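You operate a simulated robot arm through the tools that you are given. There is no shell and no other tool. Be economical: measure what you need, move in short steps, check, and stop when the job is done.

Carry out the task below with a simulated robot arm. There is one attempt and no reset: what you move stays moved.

JOB
Soak the burnt pan in hot water, then scrub it clean.
Fine: hot tap, a fifth to half full; when suds show, pour out into the sink; scrub on the prep area, red brush back.

Only the result counts: the job must be done as asked and must still hold three seconds after the hand-in. Knocking over, shifting, dropping, spilling or breaking anything else fails it.

ROBOT AND FRAMES
A 7-joint arm with a two-finger parallel gripper, fixed in place. Base frame: the origin is at the foot of the arm, x ahead of it, y to its left, z up. Readings come in cm, degrees, newtons and seconds.
With the tool pointing down near the work surface it reaches from about 28 to 72 cm from the base axis. Its first joint turns from -115.0 to 115.0 degrees. Payload 3.91 kg.
The tool frame sits at the grasp point between the pads (the TCP): z along the fingers, y along the line on which they close. The tips reach 3 cm beyond it. Largest opening 11 cm; finger width 2, thickness 1; the body of the gripper, 4.8 by 11.2 cm, starts 5.5 cm behind the TCP.
Orientation is that of the tool frame in the base frame, as a unit quaternion [x, y, z, w]. With the fingers straight down and closing along the base's y, the tool's x points along the base's -x, its y along +y and its z along -z.

CONTROLS
- The arm moves only by the tool play_rows. Its arguments are lists of equal length, an entry for each row: "offset": the shift along the tool's x, y, z in mm, a list of three; "rot": the turn, a rotation vector about the tool's x, y, z in degrees, a list of three; "fingers": the opening, from 0 (shut) to 1 (fully open). In form: {"offset": [[tx, ty, tz], ...], "rot": [[rx, ry, rz], ...], "fingers": [fingers, ...]}. A call has 1 to 10 rows; each row is the pose to reach, as a shift and turn from the pose commanded when the call began, along the tool's axes at that moment. A row lasts 0.2 s, in which the tool goes at most 5 cm and 8.6 degrees; a call with a longer step from one row to the next is refused whole, and so is a gripper value outside its range. Where a pose cannot be reached the arm comes as near as it can. A force on the tool above 40 N (or 10 N above the force at the start of the call, whichever is more), or a blocked arm, ends the call early, and 0.2 s more pass. Each finger travels about 10.8 cm/s and halts on what it meets, pressing with about 35 N; the grip force reading is that of the motor and also rises with nothing between the fingers. The clock runs only during rows and for 0.2 s after the last one: add rows that repeat a pose to give the fingers time. It gives the time, the measured TCP pose, the force on the tool (base axes), the opening and the grip force at its end, in the units of the frame above (readings bear some noise).
- Cameras (640 x 400 px; columns grow to the right, rows downward): "scene" is fixed at [21.78, 64.91, 140.51]; the picture's right is [-0.98, 0.17, 0.00], its down [0.15, 0.82, -0.55] and it looks along [-0.10, -0.54, -0.84] (base axes); focal length 214 px, centre (320, 200). "wrist" rides on the gripper at [-3.6, 0, -5.7] in the tool frame; the picture's right is [0.00, -1.00, 0.00], its down [0.97, 0.00, -0.24] and it looks along [0.24, 0.00, 0.97] (tool axes); focal length 218 px, centre (320, 200). There is no depth. A picture from a camera that has moved, and an enlarged one, comes with that camera's place and axes in the base frame and with its lens.
- snapshot(camera): a new picture of that camera. It takes no simulated time.
- slide_trunk(by): slides the trunk up (or, below 0, down) by that many cm; the arm rides with it, the base frame stays. It gives what a move gives, with no picture.
- close_up(camera, box): a new picture of the part [left, top, right, bottom] of that camera's present view, enlarged. It takes no simulated time.
- sign_off(): hands the job in; it is judged then, once.

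Work in short steps. Places have to be worked out from the pictures, the camera data and where the tool is seen: move nearer, look again, correct. Check each grasp and each placing, and mend what went wrong. You have 120 turns and 68 pictures in all, those below and enlarged ones among them. Open the gripper and draw the arm clear of the work before you hand the job in, unless the task says otherwise; then end with one line.

The tools are called after "Request:" by a JSON object that holds its "method" and its "body". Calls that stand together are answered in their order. play_rows: Moves the arm, as the interface text tells. Its arguments: {"type":"object","properties":{"offset":{"type":"array","items":{"type":"array","items":{"type":"number"}}},"rot":{"type":"array","items":{"type":"array","items":{"type":"number"}}},"fingers":{"type":"array","items":{"type":"number"}}},"required":["offset","rot","fingers"]} The other tools are called the same way: slide_trunk (by) slides the trunk up or down; snapshot (camera) takes a picture; close_up (camera, box) takes an enlarged picture of a part of a camera's view; sign_off () hands the job in.

At the start:

```text
t: 0.0
position: [52.19, 14.77, 115.58]
orientation: [0.001, 1.0, 0.0, 0.0]
contact_force: [0.0, 0.3, -0.1]
opening: 10.99
gripper_force: 0.1
trunk travel left (down, up): [-77.5, 21.5]
```

scene: 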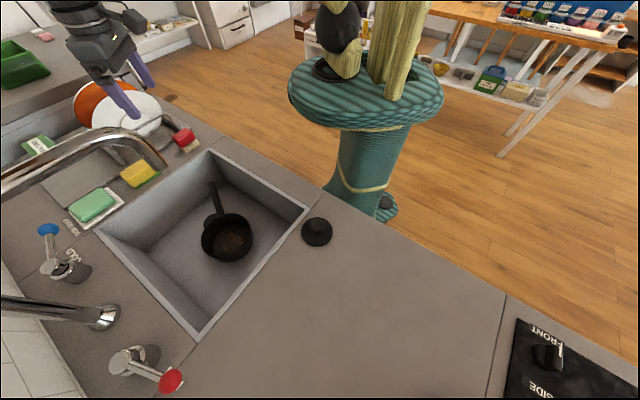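
wrist: 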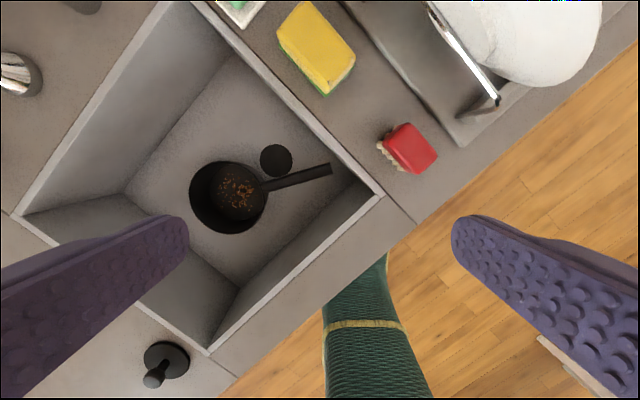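

The pan is in the sink, with two taps at the far side of it. I'll enlarge the tap area and the sink before moving anything.

Request:
{"method": "close_up", "body": {"camera": "scene", "box": [0, 200, 320, 400]}}

Request:
{"method": "close_up", "body": {"camera": "scene", "box": [0, 60, 320, 260]}}

Request:
{"method": "close_up", "body": {"camera": "scene", "box": [280, 200, 640, 400]}}

```text
2.00 times, centred on (160, 300) of scene
camera zoom: at [21.78, 64.91, 140.51], right [-0.98, 0.17, 0.0], down [0.15, 0.82, -0.55], along [-0.1, -0.54, -0.84], focal length 429 px, centre (640, 0)
```

zoom: 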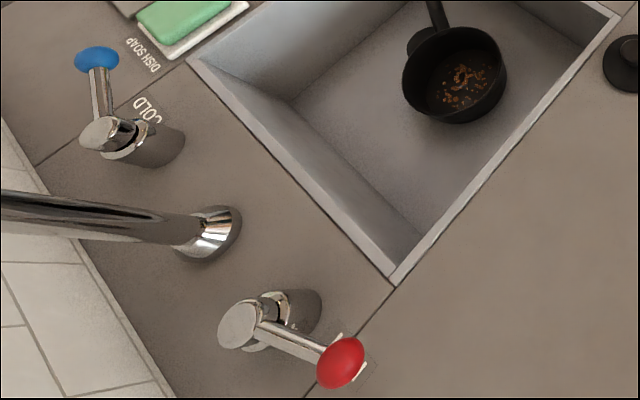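

```text
2.00 times, centred on (160, 160) of scene
camera zoom: at [21.78, 64.91, 140.51], right [-0.98, 0.17, 0.0], down [0.15, 0.82, -0.55], along [-0.1, -0.54, -0.84], focal length 429 px, centre (640, 280)
```

zoom: 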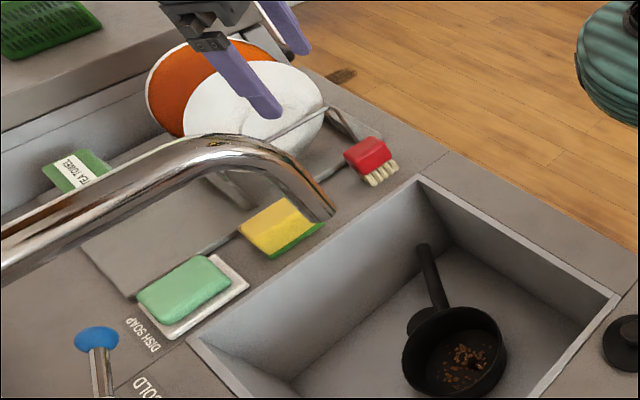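

```text
1.78 times, centred on (460, 300) of scene
camera zoom: at [21.78, 64.91, 140.51], right [-0.98, 0.17, 0.0], down [0.15, 0.82, -0.55], along [-0.1, -0.54, -0.84], focal length 381 px, centre (71, 22)
```

zoom: 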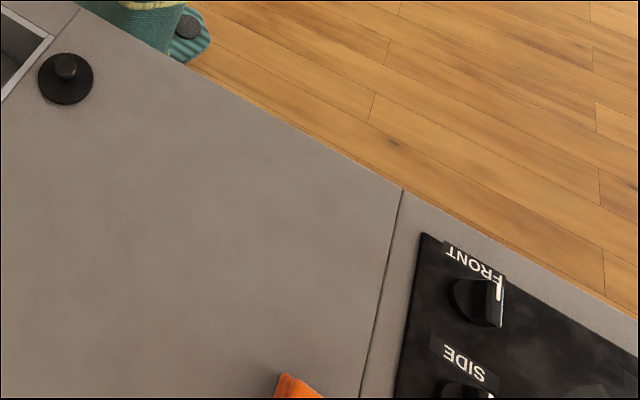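

Cross-checking both cameras puts the counter at z≈91, the sink floor at ≈73, the pan at ≈(45.6,33.3), the brush at ≈(55,3) and the hot tap post at ≈(53,62). The spout outlet is near (44,34.5,112). I'll pull back and swing left, clear of the spout, while yawing towards the hot tap.

Request:
{"method": "play_rows", "body": {"offset": [[50, 0, 0], [100, 0, 0], [150, 0, 0], [180, 40, 0], [205, 82, 0], [230, 124, 0], [250, 168, 0], [270, 212, 0]], "rot": [[0, 0, -6.5], [0, 0, -13], [0, 0, -19.5], [0, 0, -26], [0, 0, -32.5], [0, 0, -39], [0, 0, -45.5], [0, 0, -52]], "fingers": [0.9, 0.8, 0.7, 0.6, 0.6, 0.6, 0.6, 0.6]}}

Request:
{"method": "snapshot", "body": {"camera": "wrist"}}

Request:
{"method": "snapshot", "body": {"camera": "scene"}}

```text
t: 1.8
position: [25.15, 35.96, 115.53]
orientation: [-0.439, 0.899, 0.0, -0.001]
contact_force: [-0.5, 0.5, 0.2]
opening: 6.59
gripper_force: 0.0
trunk travel left (down, up): [-77.5, 21.5]
```

```text
62 pictures are left
camera wrist: at [27.48, 38.97, 121.21], right [0.79, -0.61, 0.0], down [-0.6, -0.77, 0.24], along [-0.15, -0.19, -0.97], focal length 218 px, centre (320, 200)
```

wrist: 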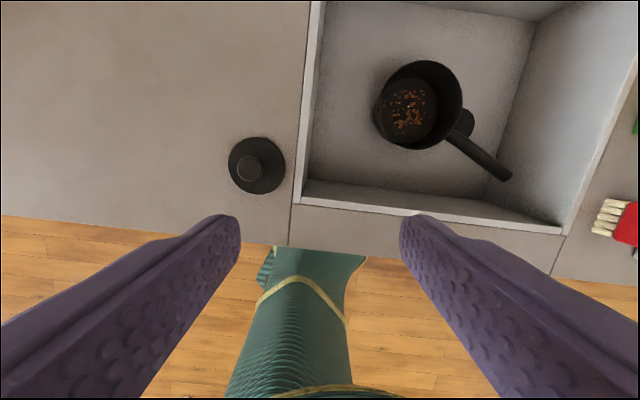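

```text
61 pictures are left
```

scene: 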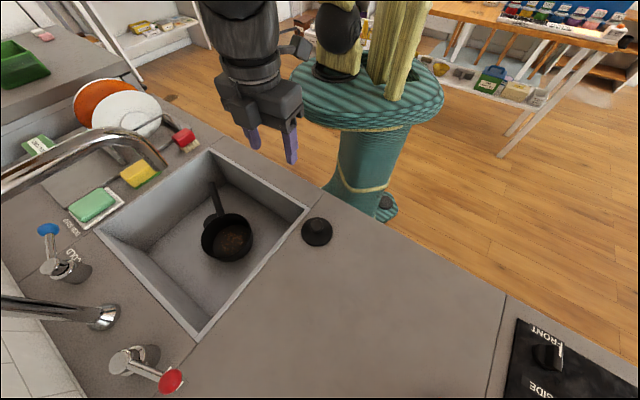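

Pan floor confirmed at (45.2,33.6). I'm moving over the prep area towards the hot tap and pitching the tool outward to see the tap.

Request:
{"method": "play_rows", "body": {"offset": [[-28, 2, 0], [-56, 4, 0], [-84, 6, 5], [-112, 8, 10], [-140, 10, 20], [-160, 10, 30]], "rot": [[0, -8, 0], [0, -16, 0], [0, -24, 0], [0, -32, 0], [0, -40, 0], [0, -48, 0]], "fingers": [0.6, 0.6, 0.6, 0.6, 0.6, 0.6]}}

Request:
{"method": "snapshot", "body": {"camera": "wrist"}}

Request:
{"method": "snapshot", "body": {"camera": "scene"}}

```text
t: 3.2
position: [34.37, 49.3, 112.49]
orientation: [-0.4, 0.821, 0.179, 0.366]
contact_force: [-0.1, -0.5, 0.6]
opening: 6.61
gripper_force: 0.2
trunk travel left (down, up): [-77.5, 21.5]
```

```text
60 pictures are left
camera wrist: at [33.19, 47.89, 119.08], right [0.79, -0.62, 0.0], down [-0.51, -0.65, -0.56], along [0.35, 0.44, -0.83], focal length 218 px, centre (320, 200)
```

wrist: 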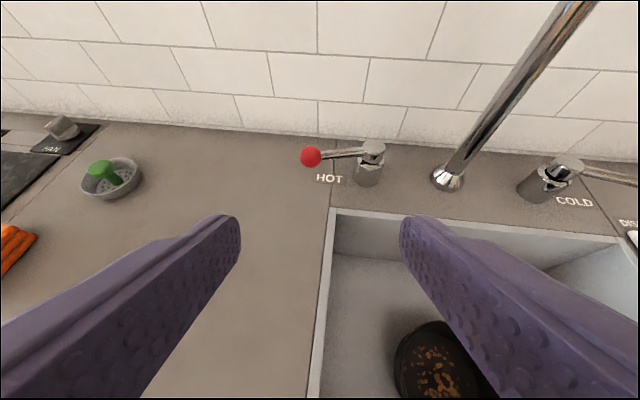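

```text
59 pictures are left
```

scene: 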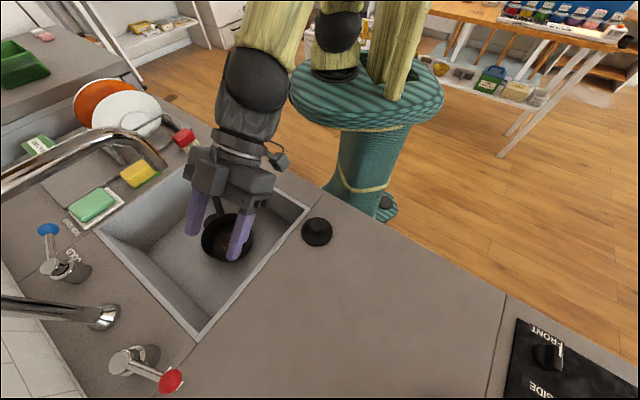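

The knob triangulates to (45.6,65.9,97.4) and the tap axis to (54,62). I'll roll the gripper 85° so the fingers can straddle the knob front and back, and move to about 12 cm short of it.

Request:
{"method": "play_rows", "body": {"offset": [[-2, 1, 13], [-4, 3, 26], [-6, 4, 39], [-8, 6, 52], [-10, 7, 65], [-13, 8, 78], [-15, 10, 91], [-17, 11, 104], [-19, 13, 117], [-21, 14, 130]], "rot": [[0, 0, -8.5], [0, 0, -17], [0, 0, -25.5], [0, 0, -34], [0, 0, -42.5], [0, 0, -51], [0, 0, -59.5], [0, 0, -68], [0, 0, -76.5], [0, 0, -85]], "fingers": [0.55, 0.55, 0.55, 0.55, 0.55, 0.55, 0.55, 0.55, 0.55, 0.55]}}

Request:
{"method": "snapshot", "body": {"camera": "wrist"}}

Request:
{"method": "snapshot", "body": {"camera": "scene"}}

```text
t: 5.4
position: [40.06, 58.9, 105.46]
orientation: [0.85, -0.334, 0.116, -0.39]
contact_force: [0.6, -0.5, -0.4]
opening: 6.05
gripper_force: 0.1
trunk travel left (down, up): [-77.5, 21.5]
```

```text
58 pictures are left
camera wrist: at [34.82, 57.94, 109.47], right [0.48, 0.47, 0.74], down [0.62, -0.78, 0.1], along [0.62, 0.41, -0.66], focal length 218 px, centre (320, 200)
```

wrist: 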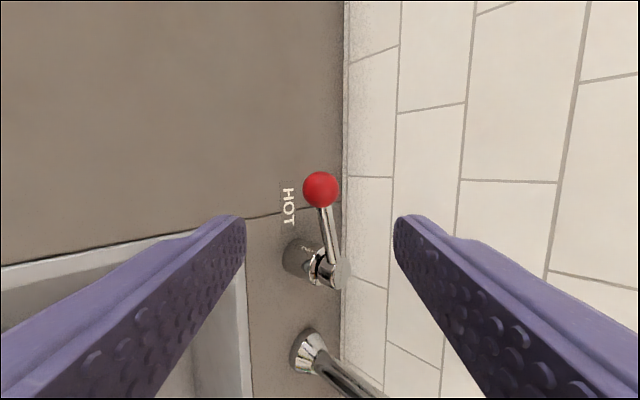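

```text
57 pictures are left
```

scene: 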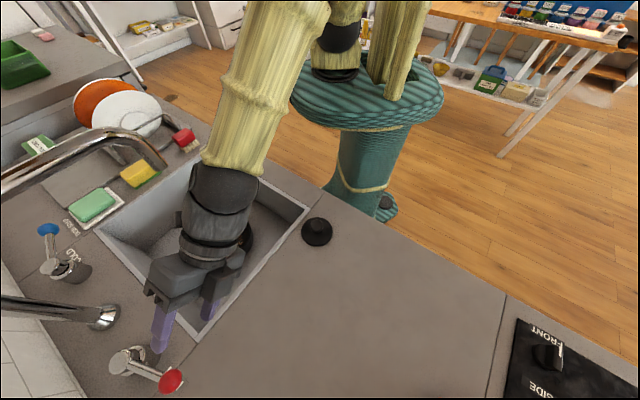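

Still on target: the knob sits between the two finger planes. I'll advance along the tool axis to straddle it.

Request:
{"method": "play_rows", "body": {"offset": [[0, 0, 35], [0, 0, 70], [0, 0, 95], [0, 0, 115], [0, 0, 115]], "rot": [[0, 0, 0], [0, 0, 0], [0, 0, 0], [0, 0, 0], [0, 0, 0]], "fingers": [0.55, 0.55, 0.55, 0.55, 0.55]}}

Request:
{"method": "snapshot", "body": {"camera": "wrist"}}

Request:
{"method": "snapshot", "body": {"camera": "scene"}}

```text
t: 6.6
position: [45.46, 65.47, 97.96]
orientation: [0.85, -0.335, 0.116, -0.39]
contact_force: [0.5, -0.6, -0.9]
opening: 6.02
gripper_force: 0.1
trunk travel left (down, up): [-77.5, 21.5]
```

```text
56 pictures are left
camera wrist: at [40.04, 64.62, 101.85], right [0.48, 0.47, 0.74], down [0.62, -0.78, 0.1], along [0.62, 0.41, -0.67], focal length 218 px, centre (320, 200)
```

wrist: 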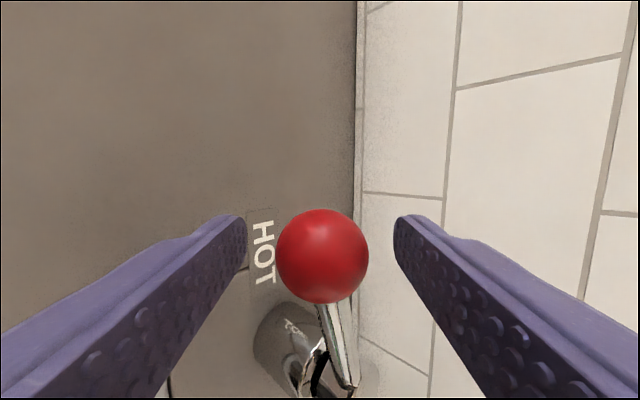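

```text
55 pictures are left
```

scene: 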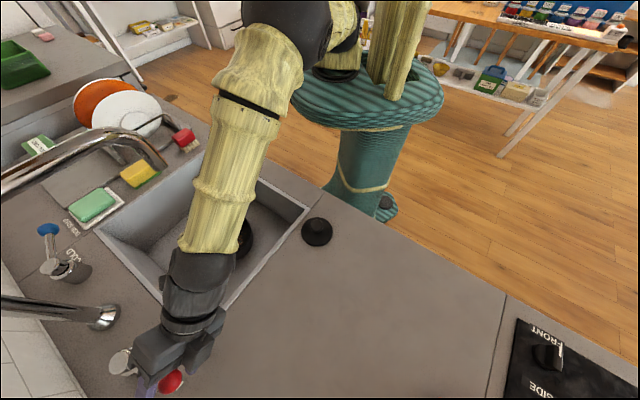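

The knob is between the fingers. I'll try swinging the lever towards the front and watch the force reading and the water.

Request:
{"method": "play_rows", "body": {"offset": [[10, 8, -10], [20, 17, -20], [30, 25, -30], [39, 33, -40]], "rot": [[0, 0, 0], [0, 0, 0], [0, 0, 0], [0, 0, 0]], "fingers": [0.55, 0.55, 0.55, 0.55]}}

Request:
{"method": "snapshot", "body": {"camera": "wrist"}}

Request:
{"method": "snapshot", "body": {"camera": "scene"}}

```text
t: 7.6
position: [44.81, 59.07, 97.74]
orientation: [0.85, -0.335, 0.116, -0.39]
contact_force: [-1.0, 0.3, -0.5]
opening: 6.06
gripper_force: 0.0
trunk travel left (down, up): [-77.5, 21.5]
```

```text
54 pictures are left
camera wrist: at [39.54, 58.11, 101.78], right [0.48, 0.47, 0.74], down [0.62, -0.78, 0.1], along [0.62, 0.41, -0.66], focal length 218 px, centre (320, 200)
```

wrist: 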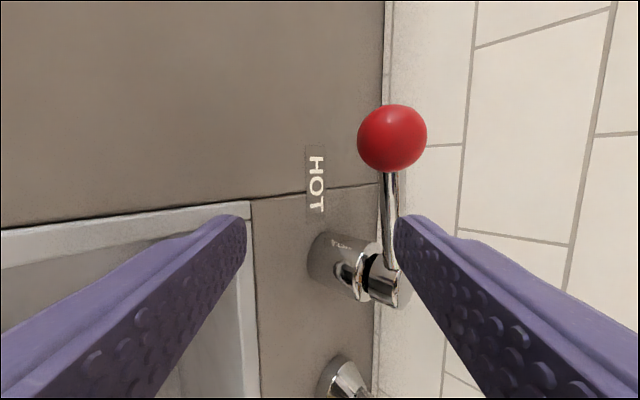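

```text
53 pictures are left
```

scene: 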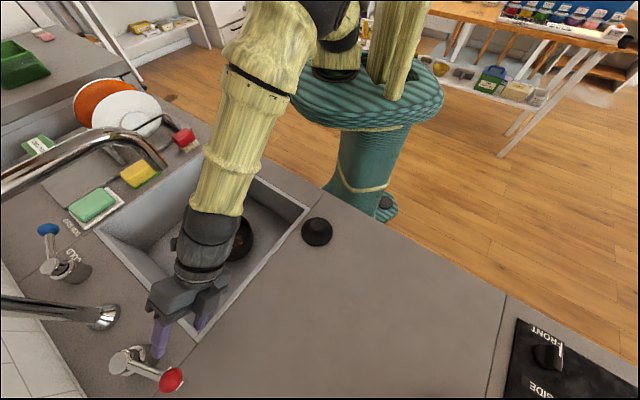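

The back finger rode over the top of the knob, so the lever didn't move. I'll back off and pitch 15° steeper so it hooks properly behind the ball.

Request:
{"method": "play_rows", "body": {"offset": [[0, 0, -40], [0, 0, -70], [-20, -25, -55], [-39, -48, -26], [-39, -48, -26]], "rot": [[0, 0, 0], [0, 0, 0], [-7.5, 0, 0], [-15, 0, 0], [-15, 0, 0]], "fingers": [0.5, 0.5, 0.5, 0.5, 0.5]}}

Request:
{"method": "snapshot", "body": {"camera": "wrist"}}

```text
t: 8.8
position: [42.93, 62.27, 103.37]
orientation: [0.893, -0.347, 0.071, -0.276]
contact_force: [0.7, 0.0, 0.4]
opening: 5.5
gripper_force: 0.0
trunk travel left (down, up): [-77.5, 21.5]
```

```text
52 pictures are left
camera wrist: at [38.53, 62.22, 108.42], right [0.58, 0.61, 0.54], down [0.65, -0.75, 0.14], along [0.49, 0.27, -0.83], focal length 218 px, centre (320, 200)
```

wrist: 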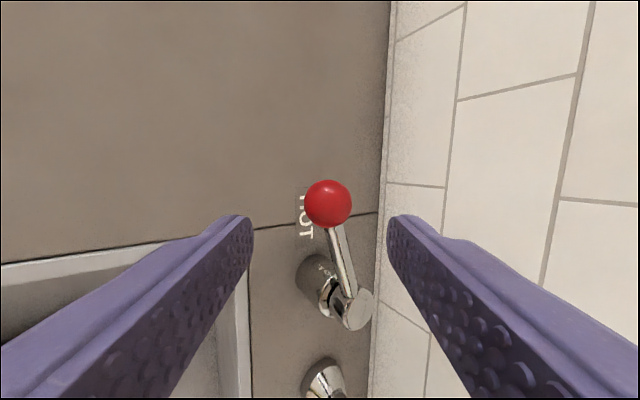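

The alignment is good, so I'll advance 85 mm to straddle, more deeply this time.

Request:
{"method": "play_rows", "body": {"offset": [[0, 0, 40], [0, 0, 65], [0, 0, 85], [0, 0, 85]], "rot": [[0, 0, 0], [0, 0, 0], [0, 0, 0], [0, 0, 0]], "fingers": [0.5, 0.5, 0.5, 0.5]}}

Request:
{"method": "snapshot", "body": {"camera": "wrist"}}

```text
t: 9.8
position: [45.73, 66.21, 96.12]
orientation: [0.894, -0.347, 0.071, -0.275]
contact_force: [-0.5, 0.3, 0.8]
opening: 5.47
gripper_force: 0.1
trunk travel left (down, up): [-77.5, 21.5]
```

```text
51 pictures are left
camera wrist: at [41.2, 66.1, 101.15], right [0.58, 0.61, 0.54], down [0.65, -0.75, 0.14], along [0.49, 0.27, -0.83], focal length 218 px, centre (320, 200)
```

wrist: 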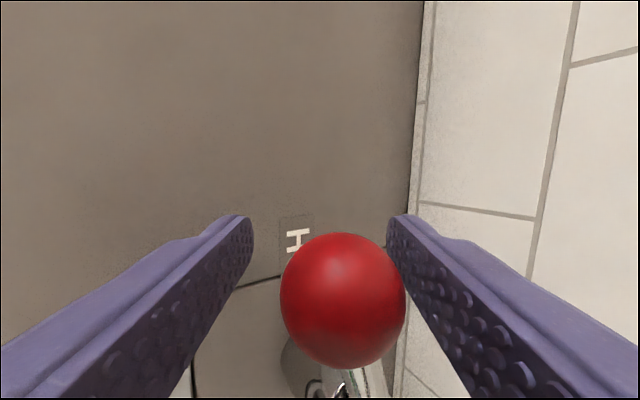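

Both fingers are now deep around the ball. I'll pull towards the front along the arc.

Request:
{"method": "play_rows", "body": {"offset": [[8, 12, -9], [16, 25, -17], [27, 34, -24], [39, 43, -31]], "rot": [[0, 0, 0], [0, 0, 0], [0, 0, 0], [0, 0, 0]], "fingers": [0.5, 0.5, 0.5, 0.5]}}

Request:
{"method": "snapshot", "body": {"camera": "wrist"}}

Request:
{"method": "snapshot", "body": {"camera": "scene"}}

```text
t: 10.8
position: [45.22, 59.57, 96.14]
orientation: [0.893, -0.348, 0.07, -0.276]
contact_force: [0.1, -0.6, 0.3]
opening: 5.5
gripper_force: 0.1
trunk travel left (down, up): [-77.5, 21.5]
```

```text
50 pictures are left
camera wrist: at [40.72, 59.47, 101.2], right [0.58, 0.61, 0.54], down [0.65, -0.75, 0.14], along [0.49, 0.27, -0.83], focal length 218 px, centre (320, 200)
```

wrist: 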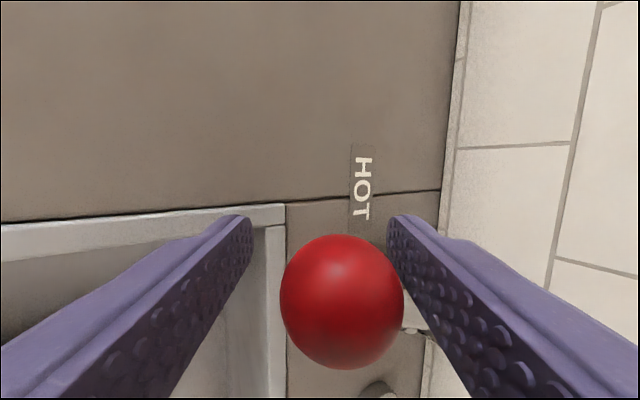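

```text
49 pictures are left
```

scene: 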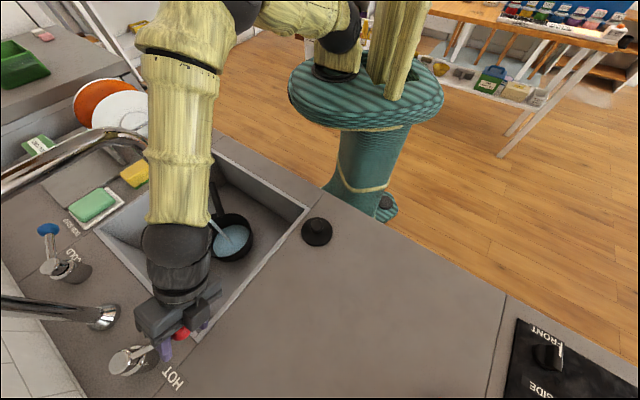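

The lever moved and water is running into the pan. I'll check the level up close.

Request:
{"method": "close_up", "body": {"camera": "scene", "box": [190, 180, 270, 270]}}

```text
4.44 times, centred on (230, 225) of scene
camera zoom: at [21.78, 64.91, 140.51], right [-0.98, 0.17, 0.0], down [0.15, 0.82, -0.55], along [-0.1, -0.54, -0.84], focal length 953 px, centre (720, 89)
```

zoom: 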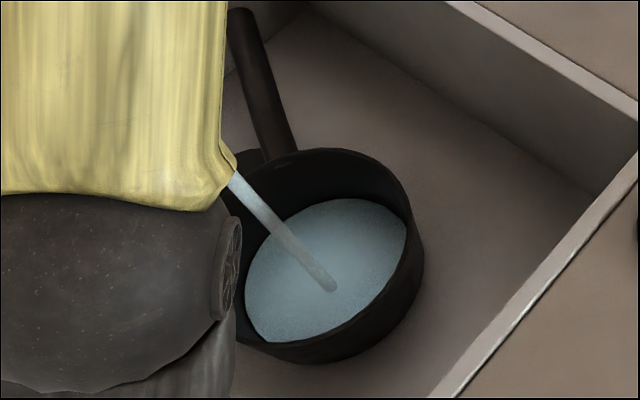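

Water covers the floor of the pan, apparently around a fifth full. Closing the tap will add some more, so I'll shut it now with the fingers drawn closer around the ball.

Request:
{"method": "play_rows", "body": {"offset": [[-23, -18, 14], [-39, -43, 31], [-41, -47, 34]], "rot": [[0, 0, 0], [0, 0, 0], [0, 0, 0]], "fingers": [0.33, 0.33, 0.33]}}

Request:
{"method": "snapshot", "body": {"camera": "wrist"}}

Request:
{"method": "snapshot", "body": {"camera": "scene"}}

```text
t: 11.6
position: [46.05, 66.65, 96.15]
orientation: [0.894, -0.347, 0.07, -0.276]
contact_force: [-0.5, -0.1, 0.0]
opening: 3.65
gripper_force: 0.3
trunk travel left (down, up): [-77.5, 21.5]
```

```text
47 pictures are left
camera wrist: at [41.58, 66.52, 101.18], right [0.58, 0.61, 0.54], down [0.65, -0.75, 0.14], along [0.49, 0.27, -0.83], focal length 218 px, centre (320, 200)
```

wrist: 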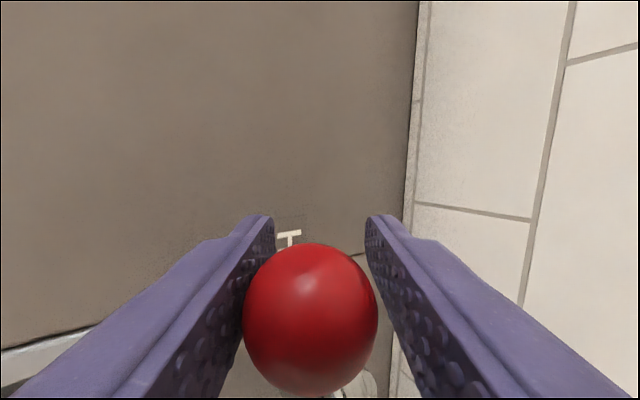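

```text
46 pictures are left
```

scene: 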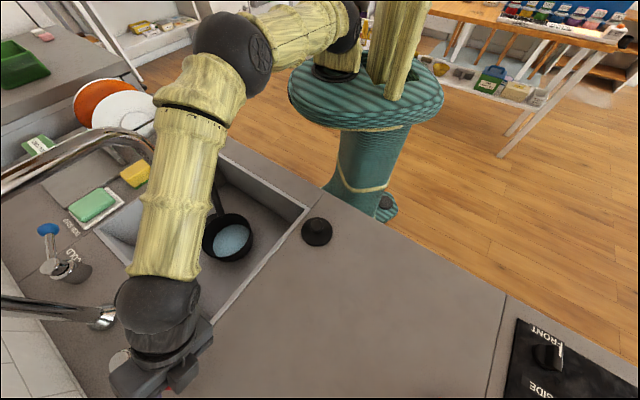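

Request:
{"method": "close_up", "body": {"camera": "scene", "box": [190, 180, 270, 270]}}

```text
4.44 times, centred on (230, 225) of scene
camera zoom: at [21.78, 64.91, 140.51], right [-0.98, 0.17, 0.0], down [0.15, 0.82, -0.55], along [-0.1, -0.54, -0.84], focal length 953 px, centre (720, 89)
```

zoom: 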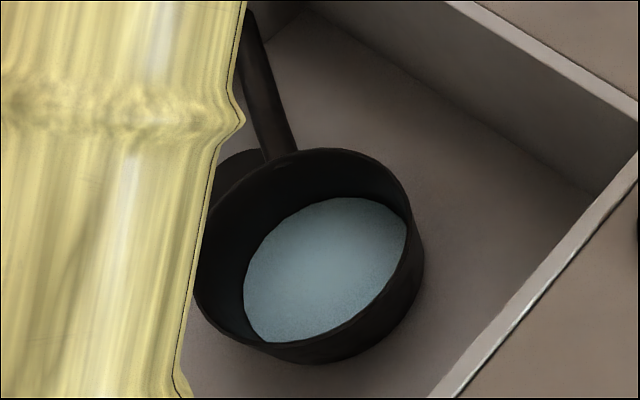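

The tap is shut and the stream has stopped. I'll release the knob and retreat towards the front with the tool going vertical, to get a clear look at the level.

Request:
{"method": "play_rows", "body": {"offset": [[0, 0, 0], [0, 0, -45], [0, 0, -90], [0, 0, -130], [7, 32, -163], [14, 63, -195], [20, 95, -228], [27, 126, -260], [34, 158, -293]], "rot": [[0, 0, 0], [0, 0, 0], [0, 0, 0], [0, 0, 0], [-7, 0, 0], [-14, 0, 0], [-21, 0, 0], [-28, 0, 0], [-33, 0, 0]], "fingers": [0.55, 0.55, 0.55, 0.55, 0.55, 0.55, 0.55, 0.55, 0.55]}}

Request:
{"method": "snapshot", "body": {"camera": "wrist"}}

Request:
{"method": "close_up", "body": {"camera": "scene", "box": [0, 140, 320, 400]}}

```text
t: 13.6
position: [30.01, 41.71, 112.06]
orientation: [0.935, -0.353, -0.03, -0.01]
contact_force: [-0.2, 0.2, -1.0]
opening: 6.06
gripper_force: 0.0
trunk travel left (down, up): [-77.5, 21.5]
```

```text
44 pictures are left
camera wrist: at [27.59, 43.9, 118.03], right [0.66, 0.75, 0.0], down [0.74, -0.65, 0.18], along [0.13, -0.12, -0.98], focal length 218 px, centre (320, 200)
```

wrist: 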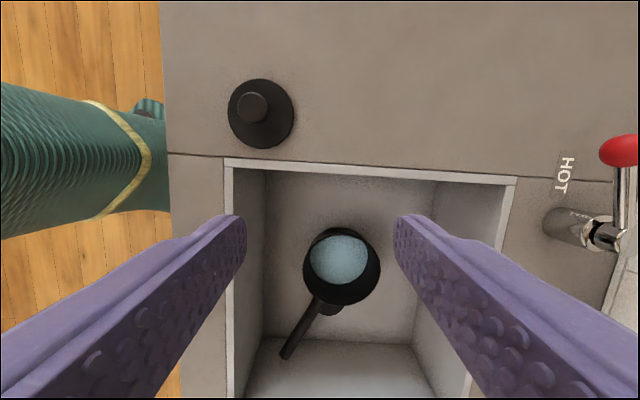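

```text
1.54 times, centred on (160, 270) of scene
camera zoom: at [21.78, 64.91, 140.51], right [-0.98, 0.17, 0.0], down [0.15, 0.82, -0.55], along [-0.1, -0.54, -0.84], focal length 330 px, centre (566, 92)
```

zoom: 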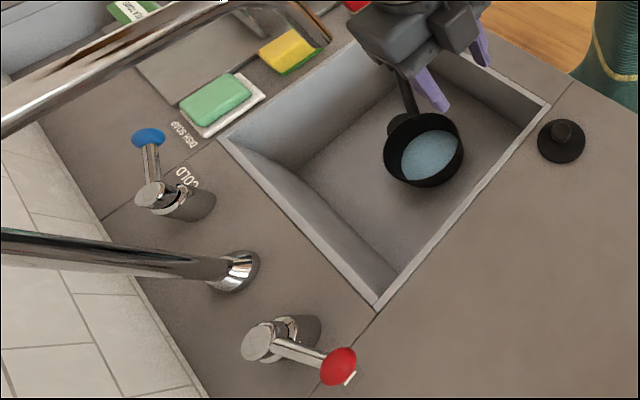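

Request:
{"method": "close_up", "body": {"camera": "wrist", "box": [270, 210, 410, 370]}}

Request:
{"method": "close_up", "body": {"camera": "scene", "box": [180, 170, 270, 270]}}

```text
2.50 times, centred on (340, 290) of wrist
camera zoom: at [27.59, 43.9, 118.03], right [0.66, 0.75, 0.0], down [0.74, -0.65, 0.18], along [0.13, -0.12, -0.98], focal length 546 px, centre (270, -25)
```

zoom: 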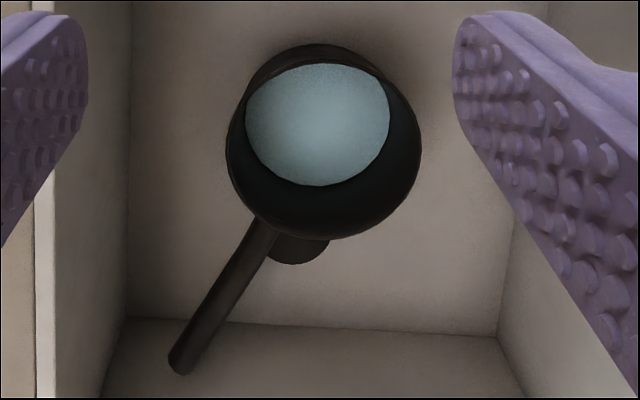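

```text
4.00 times, centred on (225, 220) of scene
camera zoom: at [21.78, 64.91, 140.51], right [-0.98, 0.17, 0.0], down [0.15, 0.82, -0.55], along [-0.1, -0.54, -0.84], focal length 858 px, centre (700, 120)
```

zoom: 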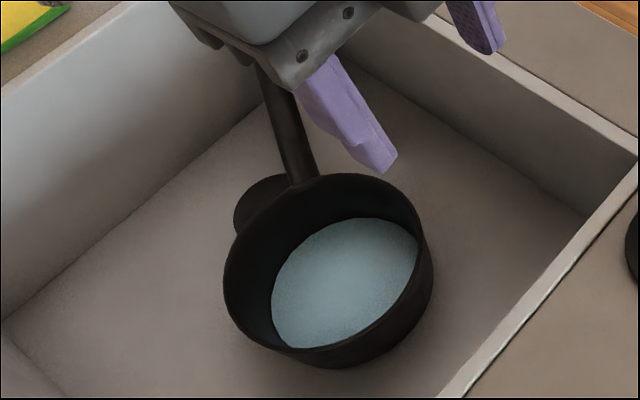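

The water looks around 15–20 % of the depth, close to the lower limit, so I'll add about as much again. I'm going back to straddle the knob by the reverse path.

Request:
{"method": "play_rows", "body": {"offset": [[-6, -40, 12], [-12, -80, 24], [-18, -120, 38], [-24, -160, 54], [-29, -200, 72], [-33, -239, 88], [-34, -256, 112], [-34, -273, 137], [-34, -288, 160], [-34, -288, 160]], "rot": [[6, 0, 0], [12, 0, 0], [18, 0, 0], [24, 0, 0], [30, 0, 0], [33, 0, 0], [33, 0, 0], [33, 0, 0], [33, 0, 0], [33, 0, 0]], "fingers": [0.5, 0.5, 0.5, 0.5, 0.5, 0.5, 0.5, 0.5, 0.5, 0.5]}}

Request:
{"method": "snapshot", "body": {"camera": "wrist"}}

```text
t: 15.8
position: [45.59, 66.48, 96.19]
orientation: [0.893, -0.347, 0.071, -0.276]
contact_force: [-0.2, -0.1, -0.4]
opening: 5.47
gripper_force: 0.0
trunk travel left (down, up): [-77.5, 21.5]
```

```text
40 pictures are left
camera wrist: at [41.08, 66.33, 101.17], right [0.58, 0.61, 0.54], down [0.65, -0.75, 0.14], along [0.49, 0.27, -0.83], focal length 218 px, centre (320, 200)
```

wrist: 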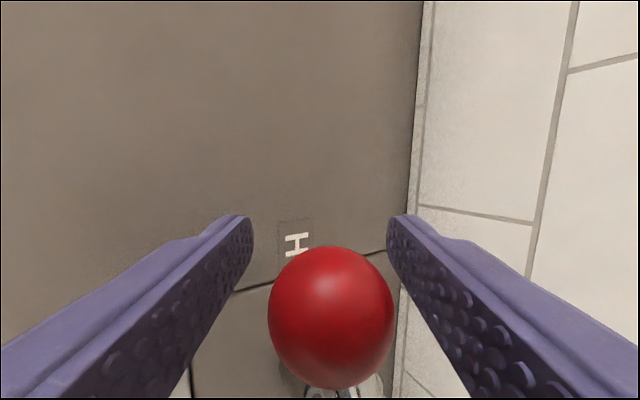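

Same straddle as before, so I'll open again with the identical move and read the level.

Request:
{"method": "play_rows", "body": {"offset": [[8, 12, -9], [16, 25, -17], [27, 34, -24], [39, 43, -31]], "rot": [[0, 0, 0], [0, 0, 0], [0, 0, 0], [0, 0, 0]], "fingers": [0.5, 0.5, 0.5, 0.5]}}

Request:
{"method": "close_up", "body": {"camera": "scene", "box": [190, 180, 270, 270]}}

```text
t: 16.8
position: [45.03, 59.74, 96.13]
orientation: [0.893, -0.348, 0.07, -0.276]
contact_force: [0.0, 0.7, 0.5]
opening: 5.5
gripper_force: 0.1
trunk travel left (down, up): [-77.5, 21.5]
```

```text
4.44 times, centred on (230, 225) of scene
camera zoom: at [21.78, 64.91, 140.51], right [-0.98, 0.17, 0.0], down [0.15, 0.82, -0.55], along [-0.1, -0.54, -0.84], focal length 953 px, centre (720, 89)
```

zoom: 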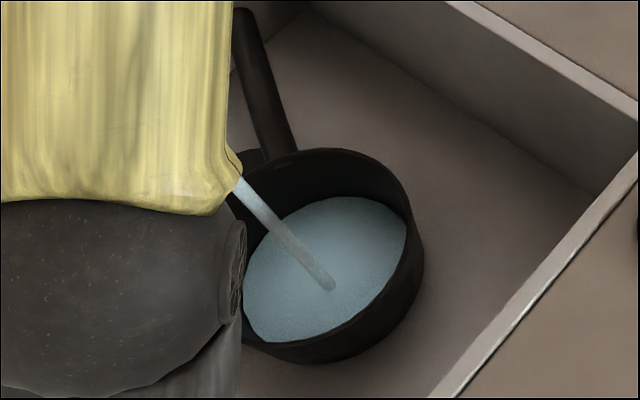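

The waterline rose only about 2 px, so the flow is slow and the pan is still shallow. I'll hold the tap open for 2 s and compare.

Request:
{"method": "play_rows", "body": {"offset": [[0, 0, 0], [0, 0, 0], [0, 0, 0], [0, 0, 0], [0, 0, 0], [0, 0, 0], [0, 0, 0], [0, 0, 0], [0, 0, 0], [0, 0, 0]], "rot": [[0, 0, 0], [0, 0, 0], [0, 0, 0], [0, 0, 0], [0, 0, 0], [0, 0, 0], [0, 0, 0], [0, 0, 0], [0, 0, 0], [0, 0, 0]], "fingers": [0.5, 0.5, 0.5, 0.5, 0.5, 0.5, 0.5, 0.5, 0.5, 0.5]}}

Request:
{"method": "close_up", "body": {"camera": "scene", "box": [190, 180, 270, 270]}}

```text
t: 19.0
position: [44.98, 59.78, 96.22]
orientation: [0.894, -0.347, 0.071, -0.275]
contact_force: [-0.3, -0.1, -0.2]
opening: 5.51
gripper_force: 0.1
trunk travel left (down, up): [-77.5, 21.5]
```

```text
4.44 times, centred on (230, 225) of scene
camera zoom: at [21.78, 64.91, 140.51], right [-0.98, 0.17, 0.0], down [0.15, 0.82, -0.55], along [-0.1, -0.54, -0.84], focal length 953 px, centre (720, 89)
```

zoom: 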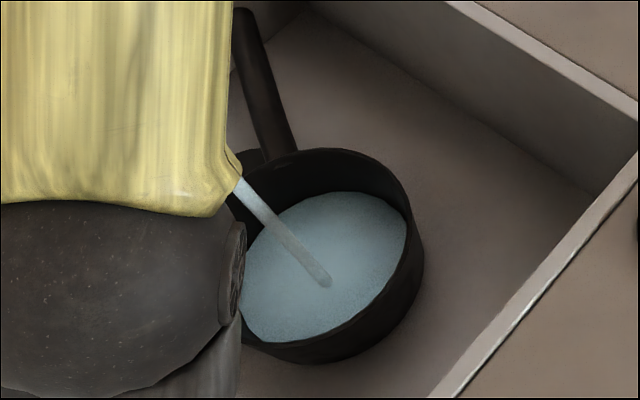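

It's rising about 2 px/s out of roughly 47 px of wall, so I'll hold for another 4.4 s or so.

Request:
{"method": "play_rows", "body": {"offset": [[0, 0, 0], [0, 0, 0], [0, 0, 0], [0, 0, 0], [0, 0, 0], [0, 0, 0], [0, 0, 0], [0, 0, 0], [0, 0, 0], [0, 0, 0]], "rot": [[0, 0, 0], [0, 0, 0], [0, 0, 0], [0, 0, 0], [0, 0, 0], [0, 0, 0], [0, 0, 0], [0, 0, 0], [0, 0, 0], [0, 0, 0]], "fingers": [0.5, 0.5, 0.5, 0.5, 0.5, 0.5, 0.5, 0.5, 0.5, 0.5]}}

Request:
{"method": "play_rows", "body": {"offset": [[0, 0, 0], [0, 0, 0], [0, 0, 0], [0, 0, 0], [0, 0, 0], [0, 0, 0], [0, 0, 0], [0, 0, 0], [0, 0, 0]], "rot": [[0, 0, 0], [0, 0, 0], [0, 0, 0], [0, 0, 0], [0, 0, 0], [0, 0, 0], [0, 0, 0], [0, 0, 0], [0, 0, 0]], "fingers": [0.5, 0.5, 0.5, 0.5, 0.5, 0.5, 0.5, 0.5, 0.5]}}

Request:
{"method": "close_up", "body": {"camera": "scene", "box": [190, 180, 270, 270]}}

```text
t: 21.2
position: [44.96, 59.92, 96.23]
orientation: [0.893, -0.348, 0.071, -0.276]
contact_force: [0.4, 0.1, -0.3]
opening: 5.47
gripper_force: 0.1
trunk travel left (down, up): [-77.5, 21.5]
```

```text
t: 23.2
position: [44.95, 59.77, 96.1]
orientation: [0.893, -0.348, 0.071, -0.276]
contact_force: [-0.4, 0.3, 0.1]
opening: 5.53
gripper_force: 0.0
trunk travel left (down, up): [-77.5, 21.5]
```

```text
4.44 times, centred on (230, 225) of scene
camera zoom: at [21.78, 64.91, 140.51], right [-0.98, 0.17, 0.0], down [0.15, 0.82, -0.55], along [-0.1, -0.54, -0.84], focal length 953 px, centre (720, 89)
```

zoom: 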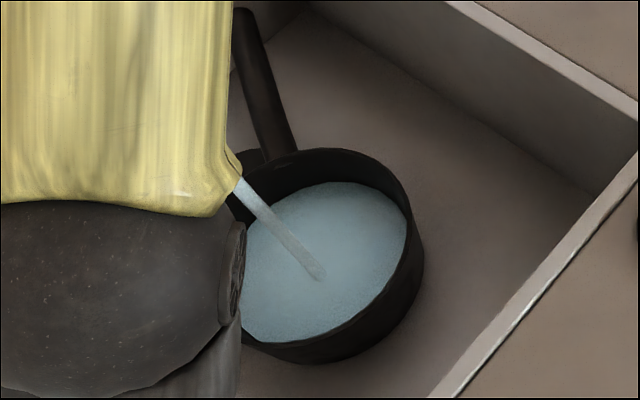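

The waterline is at about 182 px, roughly a third full. Closing the tap now.

Request:
{"method": "play_rows", "body": {"offset": [[-23, -18, 14], [-39, -43, 31], [-41, -47, 34]], "rot": [[0, 0, 0], [0, 0, 0], [0, 0, 0]], "fingers": [0.33, 0.33, 0.33]}}

Request:
{"method": "play_rows", "body": {"offset": [[0, 0, 0], [0, 0, -45], [0, 0, -90], [0, 0, -130], [7, 32, -163], [14, 63, -195], [20, 95, -228], [27, 126, -260], [34, 158, -293]], "rot": [[0, 0, 0], [0, 0, 0], [0, 0, 0], [0, 0, 0], [-7, 0, 0], [-14, 0, 0], [-21, 0, 0], [-28, 0, 0], [-33, 0, 0]], "fingers": [0.55, 0.55, 0.55, 0.55, 0.55, 0.55, 0.55, 0.55, 0.55]}}

Request:
{"method": "snapshot", "body": {"camera": "scene"}}

Request:
{"method": "close_up", "body": {"camera": "scene", "box": [190, 180, 270, 270]}}

```text
t: 24.0
position: [45.92, 66.78, 96.22]
orientation: [0.893, -0.348, 0.072, -0.276]
contact_force: [-1.1, 0.2, -2.7]
opening: 3.67
gripper_force: 0.1
trunk travel left (down, up): [-77.5, 21.5]
```

```text
t: 26.0
position: [29.74, 42.09, 111.91]
orientation: [0.935, -0.352, -0.03, -0.01]
contact_force: [-0.3, -0.8, 0.6]
opening: 6.05
gripper_force: 0.0
trunk travel left (down, up): [-77.5, 21.5]
```

```text
36 pictures are left
```

scene: 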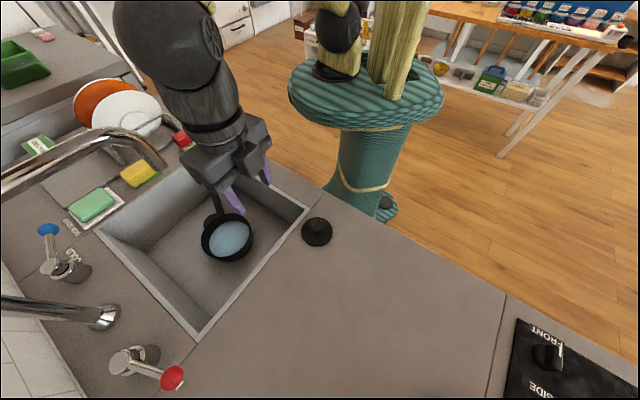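

```text
4.44 times, centred on (230, 225) of scene
camera zoom: at [21.78, 64.91, 140.51], right [-0.98, 0.17, 0.0], down [0.15, 0.82, -0.55], along [-0.1, -0.54, -0.84], focal length 953 px, centre (720, 89)
```

zoom: 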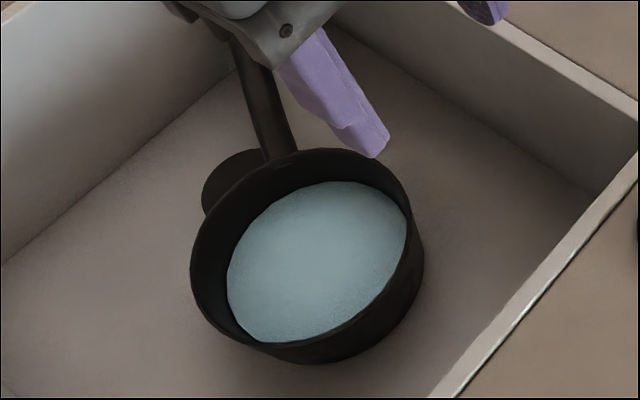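

The tap is off and the pan is a third full with no suds yet. I'll swing round the front of the spout to hover over the pan's handle, aligning the fingers across it.

Request:
{"method": "play_rows", "body": {"offset": [[42, 24, 2], [84, 47, 5], [126, 71, 7], [168, 94, 9], [198, 79, 27], [228, 64, 45], [257, 49, 63], [287, 34, 81]], "rot": [[0.1, 0.4, 3.4], [0.2, 0.8, 6.8], [0.3, 1.3, 10.1], [0.4, 1.7, 13.5], [0.5, 2.1, 17], [0.6, 2.5, 20.3], [0.7, 3.0, 23.6], [0.8, 3.4, 27]], "fingers": [0.55, 0.55, 0.55, 0.55, 0.55, 0.55, 0.55, 0.55]}}

Request:
{"method": "snapshot", "body": {"camera": "wrist"}}

Request:
{"method": "snapshot", "body": {"camera": "scene"}}

```text
t: 27.8
position: [48.91, 20.95, 101.84]
orientation: [0.827, -0.562, -0.004, 0.001]
contact_force: [0.6, 0.3, -0.3]
opening: 6.04
gripper_force: 0.0
trunk travel left (down, up): [-77.5, 21.5]
```

```text
34 pictures are left
camera wrist: at [47.65, 24.31, 107.53], right [0.93, 0.37, 0.0], down [0.36, -0.9, 0.24], along [0.08, -0.22, -0.97], focal length 218 px, centre (320, 200)
```

wrist: 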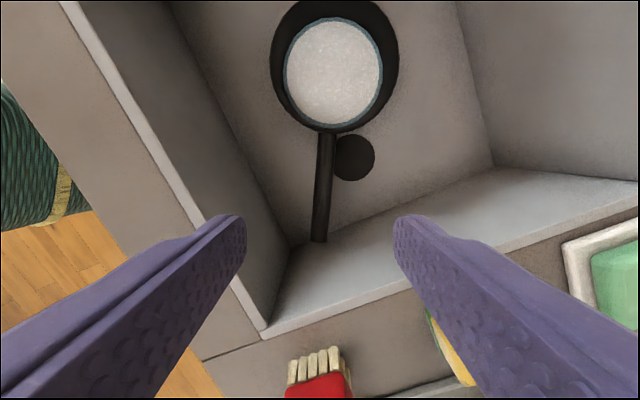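

```text
33 pictures are left
```

scene: 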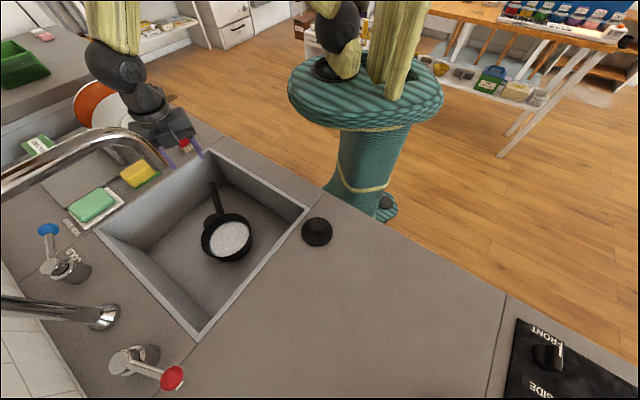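

Suds cover the water. The handle lies at z≈79, running (47.7,26.2) to (52,12), so I'll turn 4.5° and descend onto it with the fingers open.

Request:
{"method": "play_rows", "body": {"offset": [[1, -4, 40], [1, -4, 85], [1, -4, 130], [1, -4, 170], [1, -4, 200], [1, -4, 222], [1, -4, 222]], "rot": [[0, 0, 2], [0, 0, 4.5], [0, 0, 4.5], [0, 0, 4.5], [0, 0, 4.5], [0, 0, 4.5], [0, 0, 4.5]], "fingers": [0.55, 0.55, 0.55, 0.55, 0.55, 0.55, 0.55]}}

Request:
{"method": "snapshot", "body": {"camera": "wrist"}}

```text
t: 29.4
position: [48.99, 21.03, 79.77]
orientation: [0.804, -0.595, -0.002, 0.0]
contact_force: [-0.1, 0.6, 0.2]
opening: 6.04
gripper_force: 0.0
trunk travel left (down, up): [-77.5, 21.5]
```

```text
32 pictures are left
camera wrist: at [48.03, 24.48, 85.41], right [0.96, 0.29, 0.0], down [0.29, -0.93, 0.24], along [0.07, -0.23, -0.97], focal length 218 px, centre (320, 200)
```

wrist: 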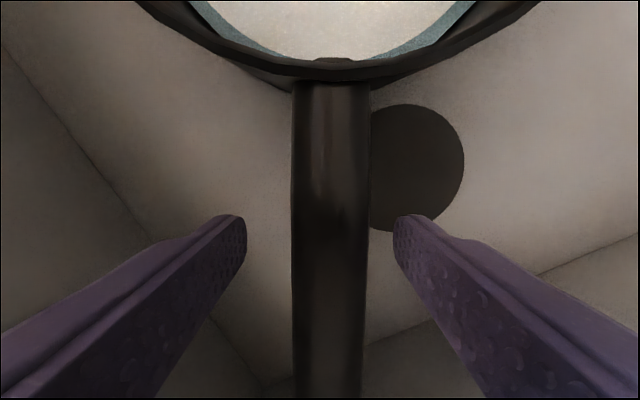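

The handle is centred between the fingers, so I'll close on it and lift slightly.

Request:
{"method": "play_rows", "body": {"offset": [[0, -2, 0], [0, -2, 0], [0, -2, 0], [0, -2, -10], [0, -2, -25], [0, -2, -40]], "rot": [[0, 0, 0], [0, 0, 0], [0, 0, 0], [0, 0, 0], [0, 0, 0], [0, 0, 0]], "fingers": [0.1, 0.0, 0.0, 0.0, 0.0, 0.0]}}

Request:
{"method": "snapshot", "body": {"camera": "wrist"}}

Request:
{"method": "snapshot", "body": {"camera": "scene"}}

```text
t: 30.8
position: [49.18, 21.1, 83.71]
orientation: [0.805, -0.593, -0.002, 0.002]
contact_force: [0.2, -0.7, -7.0]
opening: 2.36
gripper_force: 34.8
trunk travel left (down, up): [-77.5, 21.5]
```

```text
31 pictures are left
camera wrist: at [48.24, 24.57, 89.46], right [0.96, 0.3, -0.01], down [0.29, -0.93, 0.24], along [0.07, -0.23, -0.97], focal length 218 px, centre (320, 200)
```

wrist: 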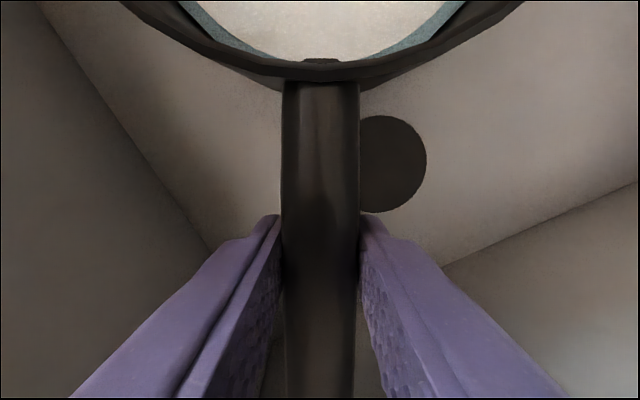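

```text
30 pictures are left
```

scene: 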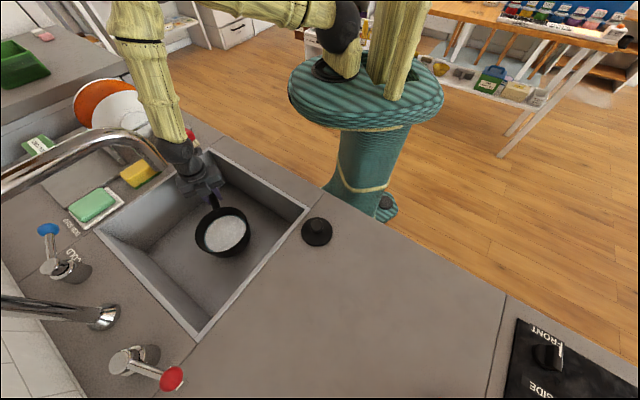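

The grip is firm (about 7 N load) and the water is level. I'll lift clear of the rim, then shift sideways away from the spout.

Request:
{"method": "play_rows", "body": {"offset": [[0, 0, -25], [0, 0, -55], [0, 0, -85], [0, 0, -115], [0, 0, -145], [0, 0, -172], [20, -7, -178], [45, -16, -178], [65, -24, -178], [78, -29, -178]], "rot": [[0, 0, 0], [0, 0, 0], [0, 0, 0], [0, 0, 0], [0, 0, 0], [0, 0, 0], [0, 0, 0], [0, 0, 0], [0, 0, 0], [0, 0, 0]], "fingers": [0, 0, 0, 0, 0, 0, 0, 0, 0, 0]}}

Request:
{"method": "snapshot", "body": {"camera": "scene"}}

```text
t: 33.0
position: [54.41, 14.27, 101.44]
orientation: [0.805, -0.594, -0.003, 0.001]
contact_force: [-0.3, -0.4, -7.5]
opening: 2.38
gripper_force: 35.4
trunk travel left (down, up): [-77.5, 21.5]
```

```text
29 pictures are left
```

scene: 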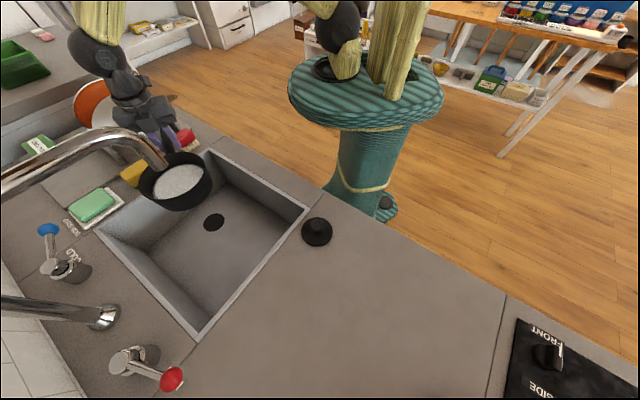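

The pan is over the sink, clear of the spout and the walls. I'll roll about the handle axis so the lip drops towards the sink middle, in stages.

Request:
{"method": "play_rows", "body": {"offset": [[0, 0, -3], [0, 0, -5], [0, 0, -8], [0, 0, -10], [0, 0, -13], [0, 0, -16], [0, 0, -18], [0, 0, -20]], "rot": [[8, 0, 0], [16, 0, 0], [24, 0, 0], [32, 0, 0], [40, 0, 0], [48, 0, 0], [56, 0, 0], [64, 0, 0]], "fingers": [0, 0, 0, 0, 0, 0, 0, 0]}}

Request:
{"method": "snapshot", "body": {"camera": "scene"}}

```text
t: 34.8
position: [54.42, 14.51, 103.55]
orientation: [0.682, -0.505, 0.314, -0.426]
contact_force: [-0.3, 0.3, -5.7]
opening: 2.36
gripper_force: 34.5
trunk travel left (down, up): [-77.5, 21.5]
```

```text
28 pictures are left
```

scene: 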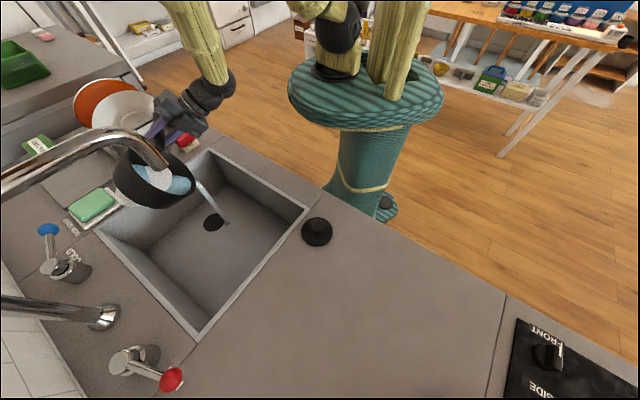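

Water is pouring into the sink by the drain. I'll carry on rolling and hold.

Request:
{"method": "play_rows", "body": {"offset": [[0, 0, 0], [0, 7, -3], [0, 13, -7], [0, 20, -10], [0, 20, -10], [0, 20, -10], [0, 20, -10], [0, 20, -10], [0, 20, -10], [0, 20, -10]], "rot": [[8, 0, 0], [16, 0, 0], [24, 0, 0], [32, 0, 0], [40, 0, 0], [40, 0, 0], [40, 0, 0], [40, 0, 0], [40, 0, 0], [40, 0, 0]], "fingers": [0, 0, 0, 0, 0, 0, 0, 0, 0, 0]}}

Request:
{"method": "snapshot", "body": {"camera": "scene"}}

```text
t: 37.0
position: [52.65, 13.82, 102.14]
orientation: [-0.497, 0.368, -0.466, 0.633]
contact_force: [0.4, -0.1, -3.9]
opening: 2.35
gripper_force: 34.9
trunk travel left (down, up): [-77.5, 21.5]
```

```text
27 pictures are left
```

scene: 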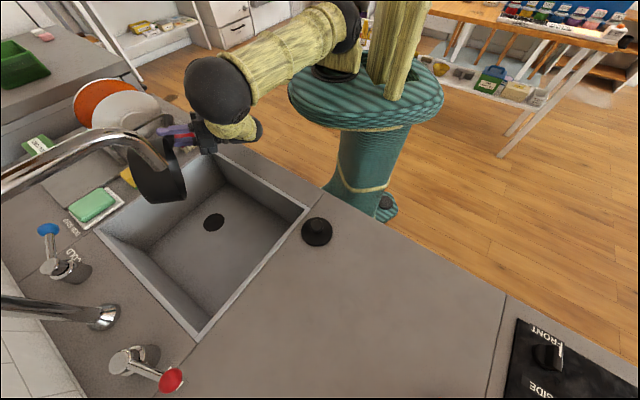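

The load dropped from 7.3 N to 3.9 N, so the pan is empty. I'll roll back upright and raise slightly.

Request:
{"method": "play_rows", "body": {"offset": [[0, -3, 1], [0, -6, 1], [0, -9, 2], [0, -12, 3], [0, -15, 4], [0, -18, 4], [0, -21, 5], [0, -24, 6], [0, -27, 7], [0, -29, 7]], "rot": [[-8.5, 0, 0], [-17, 0, 0], [-25.5, 0, 0], [-34, 0, 0], [-42.5, 0, 0], [-51, 0, 0], [-59.5, 0, 0], [-68, 0, 0], [-76.5, 0, 0], [-85, 0, 0]], "fingers": [0, 0, 0, 0, 0, 0, 0, 0, 0, 0]}}

Request:
{"method": "play_rows", "body": {"offset": [[0, 0, 0], [0, 0, 0], [0, 0, 0], [0, 0, 0]], "rot": [[-8, 0, 0], [-16, 0, 0], [-19, 0, 0], [-19, 0, 0]], "fingers": [0, 0, 0, 0]}}

Request:
{"method": "snapshot", "body": {"camera": "scene"}}

```text
t: 39.2
position: [53.43, 9.62, 103.26]
orientation: [0.785, -0.6, 0.133, -0.077]
contact_force: [-1.8, 5.0, -2.9]
opening: 2.32
gripper_force: 35.2
trunk travel left (down, up): [-77.5, 21.5]
```

```text
t: 40.2
position: [52.62, 13.88, 105.16]
orientation: [0.805, -0.593, -0.003, 0.001]
contact_force: [0.4, -0.8, -4.8]
opening: 2.34
gripper_force: 34.8
trunk travel left (down, up): [-77.5, 21.5]
```

```text
26 pictures are left
```

scene: 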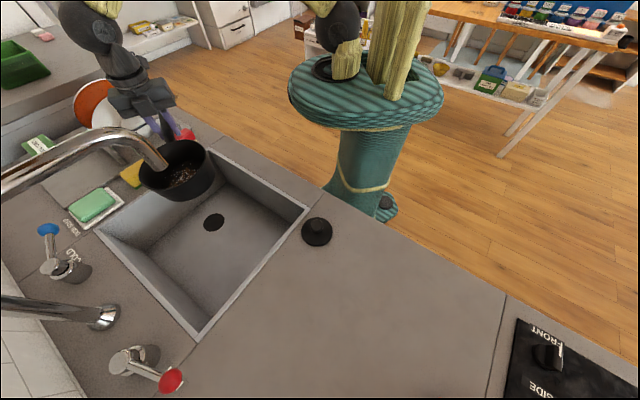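

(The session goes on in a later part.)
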